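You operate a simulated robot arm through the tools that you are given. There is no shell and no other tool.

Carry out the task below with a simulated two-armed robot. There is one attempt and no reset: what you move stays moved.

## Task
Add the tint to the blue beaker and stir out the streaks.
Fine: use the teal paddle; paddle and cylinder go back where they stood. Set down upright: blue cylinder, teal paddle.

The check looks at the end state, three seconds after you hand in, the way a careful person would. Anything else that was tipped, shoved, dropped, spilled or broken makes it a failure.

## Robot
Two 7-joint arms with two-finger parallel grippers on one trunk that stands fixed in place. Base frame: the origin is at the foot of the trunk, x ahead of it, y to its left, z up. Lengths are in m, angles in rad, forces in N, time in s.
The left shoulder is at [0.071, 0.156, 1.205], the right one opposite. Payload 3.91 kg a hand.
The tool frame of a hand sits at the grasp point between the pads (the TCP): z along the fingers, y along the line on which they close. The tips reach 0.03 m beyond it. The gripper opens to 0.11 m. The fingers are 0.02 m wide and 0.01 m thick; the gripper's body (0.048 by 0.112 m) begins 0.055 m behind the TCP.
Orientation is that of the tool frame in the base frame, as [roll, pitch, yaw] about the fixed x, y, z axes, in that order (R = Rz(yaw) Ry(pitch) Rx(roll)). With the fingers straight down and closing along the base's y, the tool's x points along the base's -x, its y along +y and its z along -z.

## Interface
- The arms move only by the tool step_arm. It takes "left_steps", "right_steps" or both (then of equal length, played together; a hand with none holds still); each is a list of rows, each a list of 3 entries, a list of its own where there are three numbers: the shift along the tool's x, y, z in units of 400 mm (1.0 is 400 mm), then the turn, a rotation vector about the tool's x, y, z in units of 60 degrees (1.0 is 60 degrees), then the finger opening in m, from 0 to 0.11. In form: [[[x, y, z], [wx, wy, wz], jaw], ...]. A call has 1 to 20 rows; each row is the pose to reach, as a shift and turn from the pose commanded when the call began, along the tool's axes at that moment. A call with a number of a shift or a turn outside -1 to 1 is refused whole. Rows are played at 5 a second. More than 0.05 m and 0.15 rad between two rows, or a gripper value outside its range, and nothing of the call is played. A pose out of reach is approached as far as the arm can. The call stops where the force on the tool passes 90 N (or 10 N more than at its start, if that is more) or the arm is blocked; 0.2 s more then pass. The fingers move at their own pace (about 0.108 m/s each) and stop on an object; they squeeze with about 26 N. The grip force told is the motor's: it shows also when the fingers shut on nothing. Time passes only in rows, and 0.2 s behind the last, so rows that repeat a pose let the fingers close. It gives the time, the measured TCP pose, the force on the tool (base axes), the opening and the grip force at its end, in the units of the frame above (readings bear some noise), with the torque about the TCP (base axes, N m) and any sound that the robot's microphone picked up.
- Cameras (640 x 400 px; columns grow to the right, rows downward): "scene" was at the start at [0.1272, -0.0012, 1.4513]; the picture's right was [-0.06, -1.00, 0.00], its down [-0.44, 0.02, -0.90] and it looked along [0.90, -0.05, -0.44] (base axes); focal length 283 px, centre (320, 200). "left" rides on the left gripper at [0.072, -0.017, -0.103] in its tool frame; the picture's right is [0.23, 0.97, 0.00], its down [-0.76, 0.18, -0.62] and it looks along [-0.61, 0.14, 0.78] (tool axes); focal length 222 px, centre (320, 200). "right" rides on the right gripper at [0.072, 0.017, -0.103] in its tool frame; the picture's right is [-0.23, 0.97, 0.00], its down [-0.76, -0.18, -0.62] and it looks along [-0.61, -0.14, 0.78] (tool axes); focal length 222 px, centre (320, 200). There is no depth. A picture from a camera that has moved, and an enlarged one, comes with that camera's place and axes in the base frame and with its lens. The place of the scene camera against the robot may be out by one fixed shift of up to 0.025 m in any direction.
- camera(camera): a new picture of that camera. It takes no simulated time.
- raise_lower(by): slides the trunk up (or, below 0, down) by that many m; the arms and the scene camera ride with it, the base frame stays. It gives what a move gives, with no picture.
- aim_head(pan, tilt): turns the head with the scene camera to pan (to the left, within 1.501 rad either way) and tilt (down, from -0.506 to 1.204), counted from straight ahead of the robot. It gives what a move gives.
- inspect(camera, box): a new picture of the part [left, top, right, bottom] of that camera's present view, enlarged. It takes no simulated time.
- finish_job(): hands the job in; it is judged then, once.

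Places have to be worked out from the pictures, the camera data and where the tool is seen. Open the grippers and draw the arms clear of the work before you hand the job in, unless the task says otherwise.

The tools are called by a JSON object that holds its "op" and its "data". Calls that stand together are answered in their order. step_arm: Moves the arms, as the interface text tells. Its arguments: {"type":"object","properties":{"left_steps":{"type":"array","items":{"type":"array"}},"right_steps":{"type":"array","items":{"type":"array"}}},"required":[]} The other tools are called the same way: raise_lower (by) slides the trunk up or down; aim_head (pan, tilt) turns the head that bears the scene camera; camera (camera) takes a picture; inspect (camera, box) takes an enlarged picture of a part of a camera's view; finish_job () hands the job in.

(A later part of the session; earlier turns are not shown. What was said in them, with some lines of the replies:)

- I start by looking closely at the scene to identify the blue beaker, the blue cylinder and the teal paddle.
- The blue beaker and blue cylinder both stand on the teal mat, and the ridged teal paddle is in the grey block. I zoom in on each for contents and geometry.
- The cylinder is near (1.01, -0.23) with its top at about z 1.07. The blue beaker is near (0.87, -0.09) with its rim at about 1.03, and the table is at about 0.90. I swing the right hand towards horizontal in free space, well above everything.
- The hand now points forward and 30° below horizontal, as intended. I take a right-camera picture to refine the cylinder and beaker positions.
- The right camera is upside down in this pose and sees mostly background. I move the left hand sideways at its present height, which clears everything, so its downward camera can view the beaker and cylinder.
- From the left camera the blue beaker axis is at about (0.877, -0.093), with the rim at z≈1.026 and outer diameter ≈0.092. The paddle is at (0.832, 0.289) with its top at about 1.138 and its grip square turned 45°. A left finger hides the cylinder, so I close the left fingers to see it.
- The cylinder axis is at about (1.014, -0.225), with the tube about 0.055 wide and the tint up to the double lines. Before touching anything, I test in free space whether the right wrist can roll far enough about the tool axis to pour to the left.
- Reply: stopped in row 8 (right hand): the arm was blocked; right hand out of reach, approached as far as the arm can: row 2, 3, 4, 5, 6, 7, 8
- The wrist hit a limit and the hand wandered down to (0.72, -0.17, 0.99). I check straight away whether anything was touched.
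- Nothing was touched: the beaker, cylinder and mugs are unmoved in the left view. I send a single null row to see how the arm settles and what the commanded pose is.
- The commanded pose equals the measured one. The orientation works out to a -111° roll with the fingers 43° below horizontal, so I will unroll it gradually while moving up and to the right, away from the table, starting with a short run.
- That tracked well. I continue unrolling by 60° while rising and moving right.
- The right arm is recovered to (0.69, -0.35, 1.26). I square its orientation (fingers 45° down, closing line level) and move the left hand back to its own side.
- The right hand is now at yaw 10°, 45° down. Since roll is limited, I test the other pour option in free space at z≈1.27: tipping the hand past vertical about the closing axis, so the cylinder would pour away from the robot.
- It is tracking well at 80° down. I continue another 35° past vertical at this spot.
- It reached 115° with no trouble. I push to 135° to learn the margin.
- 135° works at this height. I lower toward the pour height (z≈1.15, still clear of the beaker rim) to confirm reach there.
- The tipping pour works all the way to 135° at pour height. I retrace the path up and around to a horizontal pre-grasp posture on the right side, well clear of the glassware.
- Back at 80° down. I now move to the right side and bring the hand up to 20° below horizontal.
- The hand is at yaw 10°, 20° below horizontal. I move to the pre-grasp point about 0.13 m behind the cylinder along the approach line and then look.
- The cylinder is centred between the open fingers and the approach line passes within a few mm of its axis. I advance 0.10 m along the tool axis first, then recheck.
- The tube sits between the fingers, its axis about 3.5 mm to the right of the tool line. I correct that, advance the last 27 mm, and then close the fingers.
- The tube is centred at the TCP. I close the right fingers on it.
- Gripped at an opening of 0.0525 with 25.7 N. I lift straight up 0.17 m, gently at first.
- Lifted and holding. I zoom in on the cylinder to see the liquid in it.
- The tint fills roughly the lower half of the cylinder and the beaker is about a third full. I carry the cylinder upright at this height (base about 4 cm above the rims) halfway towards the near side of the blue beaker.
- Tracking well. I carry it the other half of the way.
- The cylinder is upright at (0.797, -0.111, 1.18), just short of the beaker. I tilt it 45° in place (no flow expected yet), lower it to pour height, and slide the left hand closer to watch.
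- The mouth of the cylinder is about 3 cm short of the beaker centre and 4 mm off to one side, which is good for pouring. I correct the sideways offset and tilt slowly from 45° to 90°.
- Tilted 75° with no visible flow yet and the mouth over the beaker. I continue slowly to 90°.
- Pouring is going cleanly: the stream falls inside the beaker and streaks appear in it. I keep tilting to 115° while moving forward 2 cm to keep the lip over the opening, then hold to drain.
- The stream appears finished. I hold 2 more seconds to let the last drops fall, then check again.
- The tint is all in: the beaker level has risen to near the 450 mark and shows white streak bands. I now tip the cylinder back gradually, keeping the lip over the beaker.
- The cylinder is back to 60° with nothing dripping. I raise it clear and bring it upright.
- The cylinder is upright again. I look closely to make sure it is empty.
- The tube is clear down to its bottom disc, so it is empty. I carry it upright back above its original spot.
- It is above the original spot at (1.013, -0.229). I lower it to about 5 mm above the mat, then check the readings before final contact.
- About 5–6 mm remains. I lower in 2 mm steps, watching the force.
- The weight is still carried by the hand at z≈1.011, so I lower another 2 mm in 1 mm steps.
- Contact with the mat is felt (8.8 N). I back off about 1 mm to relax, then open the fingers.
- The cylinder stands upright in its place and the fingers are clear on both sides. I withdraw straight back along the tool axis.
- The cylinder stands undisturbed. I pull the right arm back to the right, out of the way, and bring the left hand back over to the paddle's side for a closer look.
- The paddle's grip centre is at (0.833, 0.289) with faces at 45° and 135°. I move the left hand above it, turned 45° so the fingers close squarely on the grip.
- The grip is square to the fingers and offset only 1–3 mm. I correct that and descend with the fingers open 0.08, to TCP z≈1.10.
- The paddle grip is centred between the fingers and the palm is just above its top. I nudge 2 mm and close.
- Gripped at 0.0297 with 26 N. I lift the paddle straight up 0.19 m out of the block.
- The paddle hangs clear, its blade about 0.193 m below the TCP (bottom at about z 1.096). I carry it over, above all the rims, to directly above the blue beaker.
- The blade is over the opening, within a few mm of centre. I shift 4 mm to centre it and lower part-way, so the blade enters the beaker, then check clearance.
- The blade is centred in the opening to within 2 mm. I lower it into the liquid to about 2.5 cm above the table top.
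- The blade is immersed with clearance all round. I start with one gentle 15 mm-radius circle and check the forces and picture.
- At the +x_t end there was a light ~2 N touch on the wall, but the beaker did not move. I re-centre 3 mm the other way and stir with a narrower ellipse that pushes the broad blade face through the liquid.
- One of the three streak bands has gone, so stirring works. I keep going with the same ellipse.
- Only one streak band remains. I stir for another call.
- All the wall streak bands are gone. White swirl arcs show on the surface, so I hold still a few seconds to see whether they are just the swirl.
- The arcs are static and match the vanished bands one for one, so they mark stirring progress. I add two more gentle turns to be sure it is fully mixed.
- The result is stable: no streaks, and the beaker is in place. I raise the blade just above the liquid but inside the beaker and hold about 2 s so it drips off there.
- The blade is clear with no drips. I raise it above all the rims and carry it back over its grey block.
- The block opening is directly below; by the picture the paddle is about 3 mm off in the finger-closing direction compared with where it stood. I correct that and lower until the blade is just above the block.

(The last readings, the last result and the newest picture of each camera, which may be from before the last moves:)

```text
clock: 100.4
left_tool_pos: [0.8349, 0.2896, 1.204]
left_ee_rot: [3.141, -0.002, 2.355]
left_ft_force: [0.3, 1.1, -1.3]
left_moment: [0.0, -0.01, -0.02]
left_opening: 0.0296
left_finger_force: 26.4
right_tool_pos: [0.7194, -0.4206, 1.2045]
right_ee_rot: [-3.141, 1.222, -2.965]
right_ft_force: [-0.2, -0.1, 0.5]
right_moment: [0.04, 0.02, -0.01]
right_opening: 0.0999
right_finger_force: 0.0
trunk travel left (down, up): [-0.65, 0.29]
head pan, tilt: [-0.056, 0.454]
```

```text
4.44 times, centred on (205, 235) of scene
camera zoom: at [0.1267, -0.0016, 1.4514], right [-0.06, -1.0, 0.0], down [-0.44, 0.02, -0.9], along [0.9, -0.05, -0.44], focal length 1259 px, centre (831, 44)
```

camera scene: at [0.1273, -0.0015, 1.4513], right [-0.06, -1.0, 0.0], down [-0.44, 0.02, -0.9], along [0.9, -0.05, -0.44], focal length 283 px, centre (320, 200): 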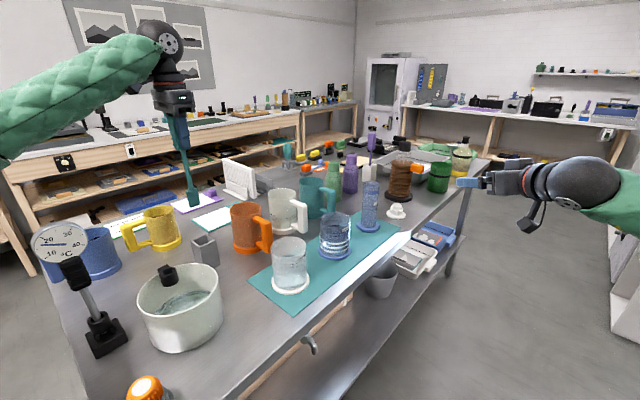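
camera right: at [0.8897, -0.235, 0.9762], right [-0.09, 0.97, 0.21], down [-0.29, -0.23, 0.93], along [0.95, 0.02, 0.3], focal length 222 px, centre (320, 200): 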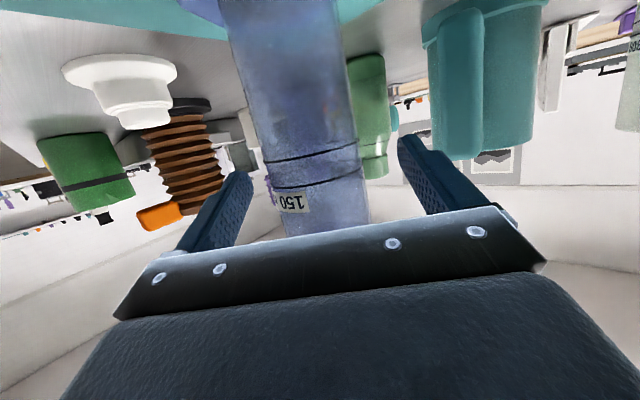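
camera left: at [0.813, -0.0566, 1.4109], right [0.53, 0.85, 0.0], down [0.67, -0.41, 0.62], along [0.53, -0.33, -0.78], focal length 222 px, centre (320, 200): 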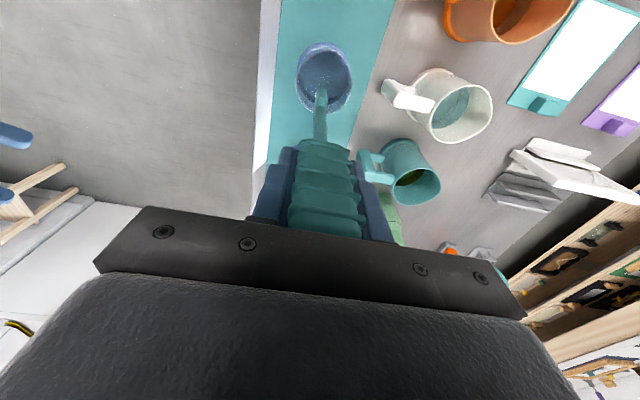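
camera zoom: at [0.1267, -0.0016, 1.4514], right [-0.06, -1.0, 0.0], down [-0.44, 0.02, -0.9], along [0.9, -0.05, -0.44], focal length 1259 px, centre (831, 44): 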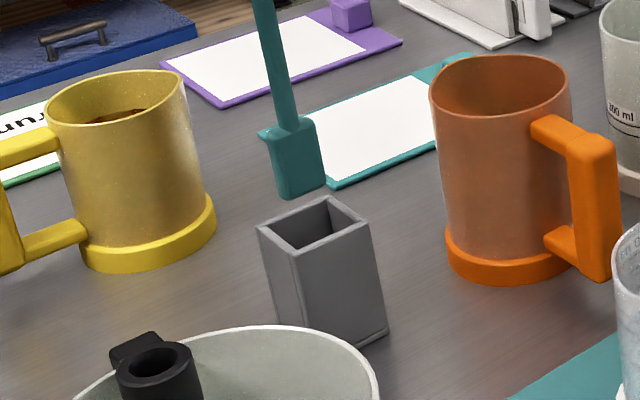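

The blade is lined up with the opening to within about 1 mm. I lower slowly so the blade enters the block, watching for contact force.

{"op": "step_arm", "data": {"left_steps": [[[0, 0, 0.025], [0, 0, 0], 0.01], [[0, 0, 0.05], [0, 0, 0], 0.01], [[0, 0, 0.075], [0, 0, 0], 0.01], [[0, 0, 0.1], [0, 0, 0], 0.01], [[0, 0, 0.1], [0, 0, 0], 0.01]]}}

{"op": "inspect", "data": {"camera": "scene", "box": [170, 190, 240, 280]}}

{"op": "inspect", "data": {"camera": "left", "box": [270, 20, 370, 150]}}

```text
clock: 101.6
left_tool_pos: [0.8362, 0.2897, 1.1655]
left_ee_rot: [-3.141, 0.0, 2.356]
left_ft_force: [0.4, -0.4, 0.1]
left_moment: [0.0, 0.01, 0.0]
left_opening: 0.0296
left_finger_force: 25.7
right_tool_pos: [0.7199, -0.4212, 1.203]
right_ee_rot: [-3.138, 1.223, -2.964]
right_ft_force: [0.4, -0.1, -0.6]
right_moment: [0.02, 0.0, 0.01]
right_opening: 0.1
right_finger_force: 0.0
trunk travel left (down, up): [-0.65, 0.29]
head pan, tilt: [-0.056, 0.454]
```

```text
4.44 times, centred on (205, 235) of scene
camera zoom: at [0.127, -0.0014, 1.4514], right [-0.06, -1.0, 0.0], down [-0.44, 0.02, -0.9], along [0.9, -0.05, -0.44], focal length 1259 px, centre (831, 44)
```

zoom: 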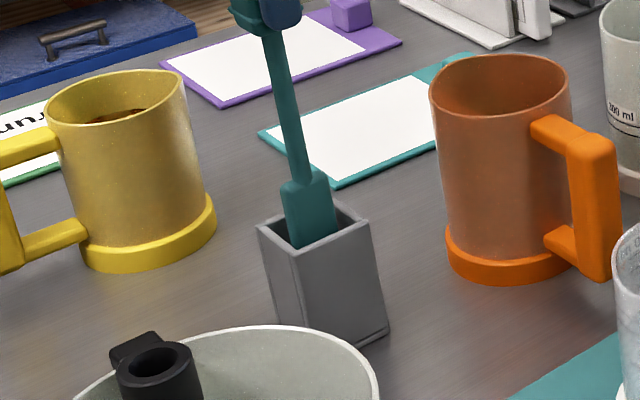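

```text
3.08 times, centred on (320, 85) of left
camera zoom: at [0.7724, 0.3286, 1.2676], right [0.53, 0.85, 0.0], down [0.66, -0.41, 0.62], along [0.53, -0.33, -0.78], focal length 684 px, centre (320, 554)
```

zoom: 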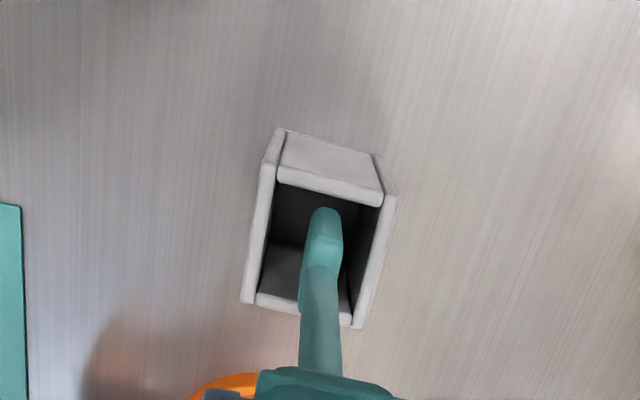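

The blade is going into the block without touching. I lower most of the remaining depth.

{"op": "step_arm", "data": {"left_steps": [[[0, 0, 0.04], [0, 0, 0], 0.01], [[0, 0, 0.08], [0, 0, 0], 0.01], [[0, 0, 0.115], [0, 0, 0], 0.01], [[0, 0, 0.14], [0, 0, 0], 0.01], [[0, 0, 0.14], [0, 0, 0], 0.01]]}}

{"op": "inspect", "data": {"camera": "scene", "box": [170, 190, 240, 280]}}

```text
clock: 102.8
left_tool_pos: [0.8355, 0.2894, 1.1051]
left_ee_rot: [-3.141, -0.003, 2.356]
left_ft_force: [-0.3, -0.4, -0.6]
left_moment: [0.0, -0.01, 0.01]
left_opening: 0.0297
left_finger_force: 26.3
right_tool_pos: [0.7199, -0.4206, 1.2031]
right_ee_rot: [-3.139, 1.224, -2.965]
right_ft_force: [0.3, 0.5, 0.2]
right_moment: [0.0, -0.01, -0.02]
right_opening: 0.0999
right_finger_force: 0.1
trunk travel left (down, up): [-0.65, 0.29]
head pan, tilt: [-0.056, 0.454]
```

```text
4.44 times, centred on (205, 235) of scene
camera zoom: at [0.1271, -0.0014, 1.4514], right [-0.06, -1.0, 0.0], down [-0.44, 0.02, -0.9], along [0.9, -0.05, -0.44], focal length 1259 px, centre (831, 44)
```

zoom: 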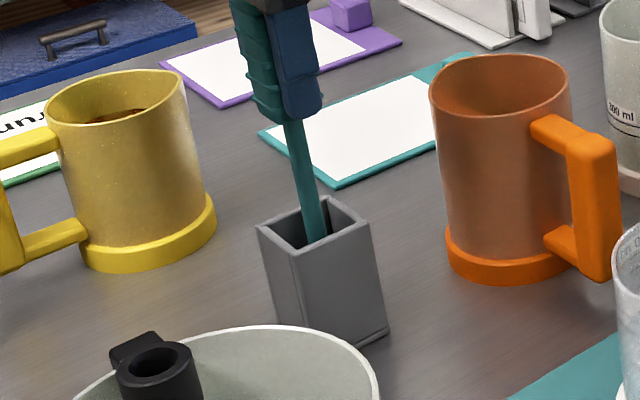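

About 8 mm remains. I lower in small steps until contact.

{"op": "step_arm", "data": {"left_steps": [[[0, 0, 0.005], [0, 0, 0], 0.01], [[0, 0, 0.01], [0, 0, 0], 0.01], [[0, 0, 0.014], [0, 0, 0], 0.01], [[0, 0, 0.014], [0, 0, 0], 0.01]]}}

```text
clock: 103.8
left_tool_pos: [0.8355, 0.2884, 1.0987]
left_ee_rot: [3.141, -0.002, 2.355]
left_ft_force: [0.2, 0.2, -1.0]
left_moment: [-0.01, 0.0, 0.01]
left_opening: 0.0296
left_finger_force: 26.6
right_tool_pos: [0.7204, -0.4203, 1.204]
right_ee_rot: [-3.139, 1.222, -2.964]
right_ft_force: [0.0, -1.2, 0.3]
right_moment: [0.01, 0.01, 0.03]
right_opening: 0.1
right_finger_force: 0.0
trunk travel left (down, up): [-0.65, 0.29]
head pan, tilt: [-0.056, 0.454]
```

{"op": "step_arm", "data": {"left_steps": [[[0, 0, 0.0025], [0, 0, 0], 0.01], [[0, 0, 0.0025], [0, 0, 0], 0.01], [[0, 0, 0.005], [0, 0, 0], 0.01], [[0, 0, 0.005], [0, 0, 0], 0.01]]}}

```text
clock: 104.8
left_tool_pos: [0.836, 0.2884, 1.0976]
left_ee_rot: [-3.141, -0.002, 2.354]
left_ft_force: [0.4, 0.4, 0.0]
left_moment: [-0.03, -0.01, -0.03]
left_opening: 0.0294
left_finger_force: 26.3
right_tool_pos: [0.7202, -0.4211, 1.204]
right_ee_rot: [3.141, 1.224, -2.965]
right_ft_force: [0.6, 0.1, 0.2]
right_moment: [0.02, -0.02, 0.0]
right_opening: 0.0999
right_finger_force: 0.1
trunk travel left (down, up): [-0.65, 0.29]
head pan, tilt: [-0.056, 0.454]
```

I am at the original grasp height within a millimetre. One more 1 mm step to confirm it is seated.

{"op": "step_arm", "data": {"left_steps": [[[0, 0, 0.0015], [0, 0, 0], 0.01], [[0, 0, 0.003], [0, 0, 0], 0.01], [[0, 0, 0.003], [0, 0, 0], 0.01]]}}

```text
clock: 105.6
left_tool_pos: [0.8361, 0.2891, 1.0969]
left_ee_rot: [-3.141, -0.001, 2.357]
left_ft_force: [-0.3, -1.4, 2.9]
left_moment: [-0.1, -0.08, -0.01]
left_opening: 0.0295
left_finger_force: 25.9
right_tool_pos: [0.7199, -0.4208, 1.2043]
right_ee_rot: [-3.14, 1.224, -2.966]
right_ft_force: [-0.1, 0.1, -0.5]
right_moment: [-0.02, 0.02, 0.0]
right_opening: 0.1002
right_finger_force: 0.1
trunk travel left (down, up): [-0.65, 0.29]
head pan, tilt: [-0.056, 0.454]
```

The paddle is seated (2.9 N). I open the left fingers.

{"op": "step_arm", "data": {"left_steps": [[[0, 0, -0.0015], [0, 0, 0], 0.01], [[0, 0, -0.0015], [0, 0, 0], 0.035], [[0, 0, -0.0015], [0, 0, 0], 0.05], [[0, 0, -0.0015], [0, 0, 0], 0.07], [[0, 0, -0.0015], [0, 0, 0], 0.09], [[0, 0, -0.0015], [0, 0, 0], 0.09]]}}

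{"op": "camera", "data": {"camera": "left"}}

{"op": "inspect", "data": {"camera": "scene", "box": [150, 150, 270, 280]}}

```text
clock: 107.0
left_tool_pos: [0.8368, 0.2891, 1.0969]
left_ee_rot: [-3.14, -0.002, 2.356]
left_ft_force: [0.9, -0.3, -0.6]
left_moment: [0.05, 0.03, -0.02]
left_opening: 0.0897
left_finger_force: 0.1
right_tool_pos: [0.7209, -0.4205, 1.2038]
right_ee_rot: [-3.14, 1.223, -2.965]
right_ft_force: [-0.3, 0.5, 0.1]
right_moment: [0.01, -0.01, -0.04]
right_opening: 0.1002
right_finger_force: 0.0
trunk travel left (down, up): [-0.65, 0.29]
head pan, tilt: [-0.056, 0.454]
```

```text
taken
camera left: at [0.7719, 0.3274, 1.2011], right [0.53, 0.85, 0.0], down [0.67, -0.41, 0.62], along [0.53, -0.33, -0.78], focal length 222 px, centre (320, 200)
```

left: 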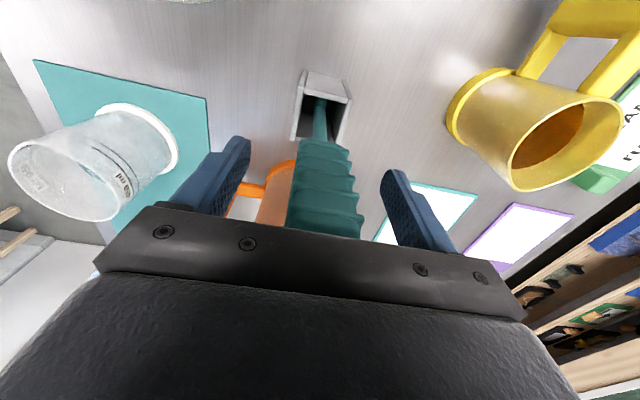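

```text
3.08 times, centred on (210, 215) of scene
camera zoom: at [0.1271, -0.0013, 1.4514], right [-0.06, -1.0, 0.0], down [-0.44, 0.02, -0.9], along [0.9, -0.05, -0.44], focal length 872 px, centre (658, 154)
```

zoom: 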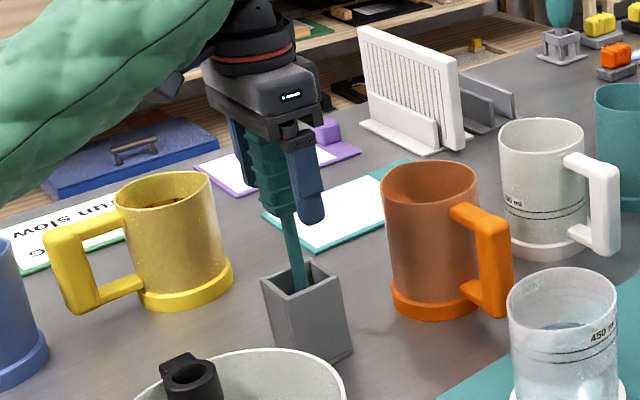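

The paddle stays standing with clear gaps to both fingers. I raise the left hand straight up off it.

{"op": "step_arm", "data": {"left_steps": [[[0, 0.003, -0.025], [0, 0, 0], 0.09], [[0, 0.003, -0.09], [0, 0, 0], 0.09], [[0, 0.003, -0.17], [0, 0, 0], 0.09], [[0, 0.003, -0.26], [0, 0, 0], 0.1], [[0, 0.003, -0.36], [0, 0, 0], 0.1], [[0, 0.003, -0.46], [0, 0, 0], 0.1], [[0, 0.003, -0.56], [0, 0, 0], 0.1]]}}

{"op": "camera", "data": {"camera": "left"}}

{"op": "camera", "data": {"camera": "scene"}}

```text
clock: 108.6
left_tool_pos: [0.8367, 0.2916, 1.3247]
left_ee_rot: [3.141, -0.002, 2.357]
left_ft_force: [0.0, 0.6, -0.2]
left_moment: [0.01, -0.02, -0.01]
left_opening: 0.1
left_finger_force: 0.1
right_tool_pos: [0.7189, -0.4209, 1.2039]
right_ee_rot: [3.141, 1.225, -2.965]
right_ft_force: [0.6, -0.1, 0.6]
right_moment: [-0.02, 0.01, 0.03]
right_opening: 0.1001
right_finger_force: 0.0
trunk travel left (down, up): [-0.65, 0.29]
head pan, tilt: [-0.056, 0.454]
```

```text
taken
camera left: at [0.7732, 0.3295, 1.429], right [0.53, 0.85, 0.0], down [0.67, -0.41, 0.62], along [0.53, -0.33, -0.78], focal length 222 px, centre (320, 200)
```

left: 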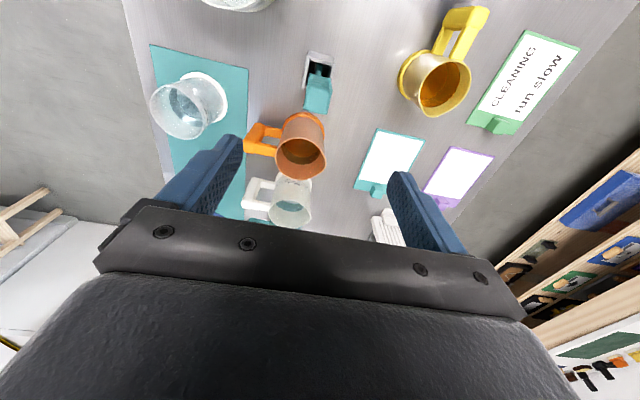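

```text
taken
camera scene: at [0.1259, -0.0022, 1.4514], right [-0.06, -1.0, 0.0], down [-0.44, 0.02, -0.9], along [0.9, -0.05, -0.44], focal length 283 px, centre (320, 200)
```

scene: 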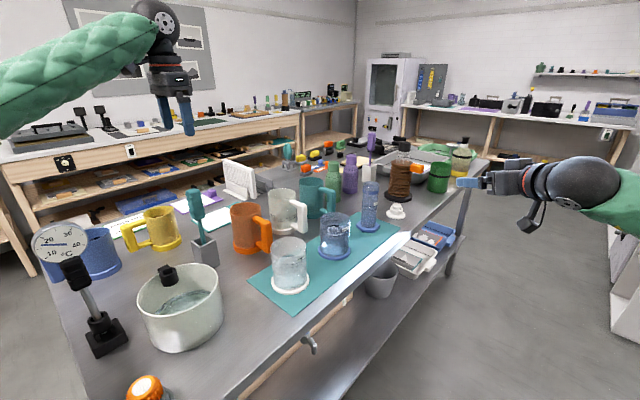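

Everything looks in place. I compare the zoomed views with those taken at the start.

{"op": "inspect", "data": {"camera": "scene", "box": [310, 170, 400, 265]}}

{"op": "inspect", "data": {"camera": "scene", "box": [170, 180, 240, 275]}}

{"op": "inspect", "data": {"camera": "scene", "box": [160, 160, 420, 320]}}

```text
4.21 times, centred on (355, 218) of scene
camera zoom: at [0.1259, -0.0022, 1.4514], right [-0.06, -1.0, 0.0], down [-0.44, 0.02, -0.9], along [0.9, -0.05, -0.44], focal length 1193 px, centre (173, 126)
```

zoom: 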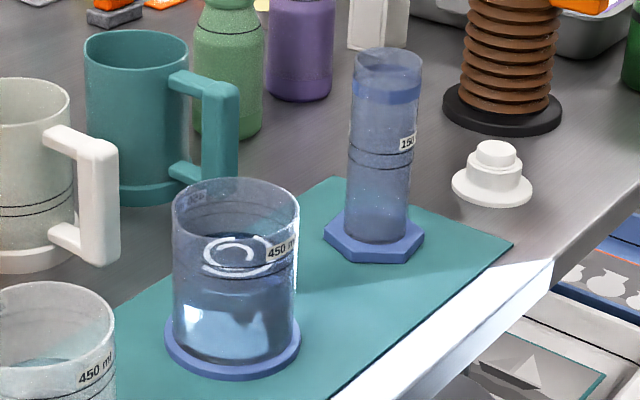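

```text
4.21 times, centred on (205, 228) of scene
camera zoom: at [0.1259, -0.0022, 1.4514], right [-0.06, -1.0, 0.0], down [-0.44, 0.02, -0.9], along [0.9, -0.05, -0.44], focal length 1193 px, centre (804, 84)
```

zoom: 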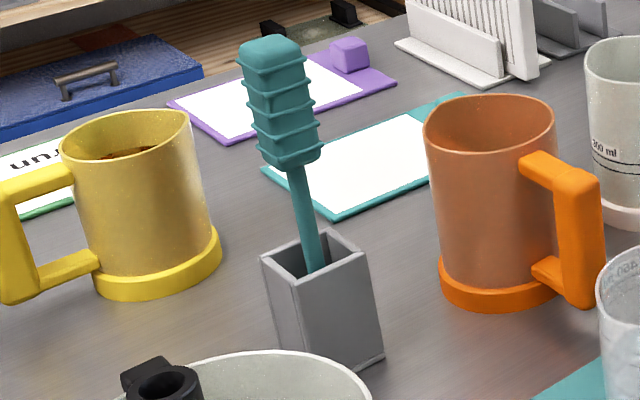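

```text
2.46 times, centred on (290, 240) of scene
camera zoom: at [0.1259, -0.0022, 1.4514], right [-0.06, -1.0, 0.0], down [-0.44, 0.02, -0.9], along [0.9, -0.05, -0.44], focal length 698 px, centre (394, 102)
```

zoom: 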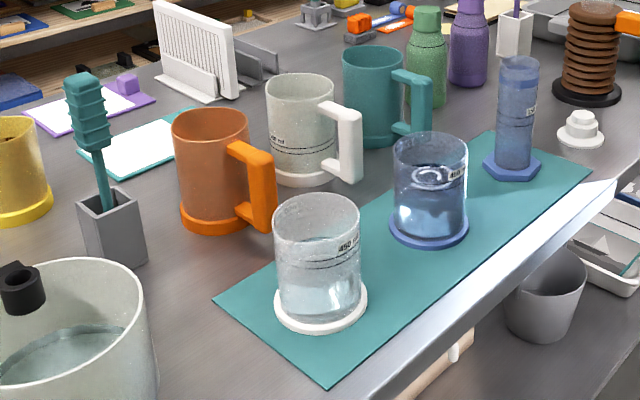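

The cylinder and paddle are within about 2 mm of where they stood, the beaker is unmoved, and the contents are evenly tinted with no streaks. I draw both arms back clear of the work.

{"op": "step_arm", "data": {"left_steps": [[[0.06, -0.03, -0.03], [0, 0, 0], 0.11], [[0.12, -0.06, -0.06], [0, 0, 0], 0.11], [[0.18, -0.09, -0.09], [0, 0, 0], 0.11], [[0.24, -0.12, -0.12], [0, 0, 0], 0.11], [[0.3, -0.15, -0.13], [0, 0, 0], 0.11]], "right_steps": [[[-0.02, 0, -0.04], [0, 0, 0], 0.11], [[-0.04, 0, -0.08], [0, 0, 0], 0.11], [[-0.06, 0, -0.12], [0, 0, 0], 0.11], [[-0.08, 0, -0.16], [0, 0, 0], 0.11], [[-0.1, 0, -0.2], [0, 0, 0], 0.11]]}}

{"op": "camera", "data": {"camera": "scene"}}

```text
clock: 109.8
left_tool_pos: [0.7089, 0.3322, 1.3739]
left_ee_rot: [3.141, 0.0, 2.356]
left_ft_force: [0.1, 0.8, 0.4]
left_moment: [-0.04, -0.02, 0.0]
left_opening: 0.1099
left_finger_force: 0.1
right_tool_pos: [0.6569, -0.4315, 1.2685]
right_ee_rot: [-3.139, 1.222, -2.963]
right_ft_force: [0.0, -0.7, -1.3]
right_moment: [-0.01, 0.04, -0.02]
right_opening: 0.11
right_finger_force: 0.1
trunk travel left (down, up): [-0.65, 0.29]
head pan, tilt: [-0.056, 0.454]
```

```text
taken
camera scene: at [0.1255, -0.0004, 1.4515], right [-0.06, -1.0, 0.0], down [-0.44, 0.02, -0.9], along [0.9, -0.05, -0.44], focal length 283 px, centre (320, 200)
```

scene: 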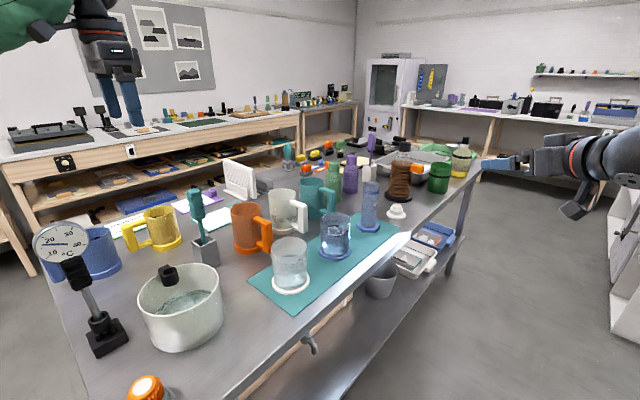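

The scene is tidy: the cylinder and paddle stand upright in their places, the tint is stirred in, and both arms are clear with grippers open. I hand the job in.

{"op": "finish_job", "data": {}}

```text
The job is handed in.
```

The tint from the blue cylinder is in the blue beaker and stirred with the teal paddle until no streaks showed. I've handed the job in; no verdict came back with it.

- **Tint:** the cylinder looked empty after pouring, and I saw no spill. The beaker level rose to about the 450 ml mark.
- **Stirring:** all three streak bands on the beaker wall disappeared. White swirl marks still show on the surface. They appeared one for one as the streaks went and did not change with more stirring, so I took them as stirring marks rather than streaks.
- **Blade touch:** on the first stirring circle the blade touched the beaker wall lightly (about 2 N). The beaker did not move, and I narrowed the stirring path after that.
- **Put back:** the blue cylinder and teal paddle both stand upright, within about 2 mm of where they started.
- **Everything else:** nothing else looked moved, tipped or spilled in the final pictures. Both grippers are open and the arms are clear of the table.

Early on, while testing the right wrist's range with nothing in hand, the arm hit a limit and drifted down beside the table. It touched nothing.
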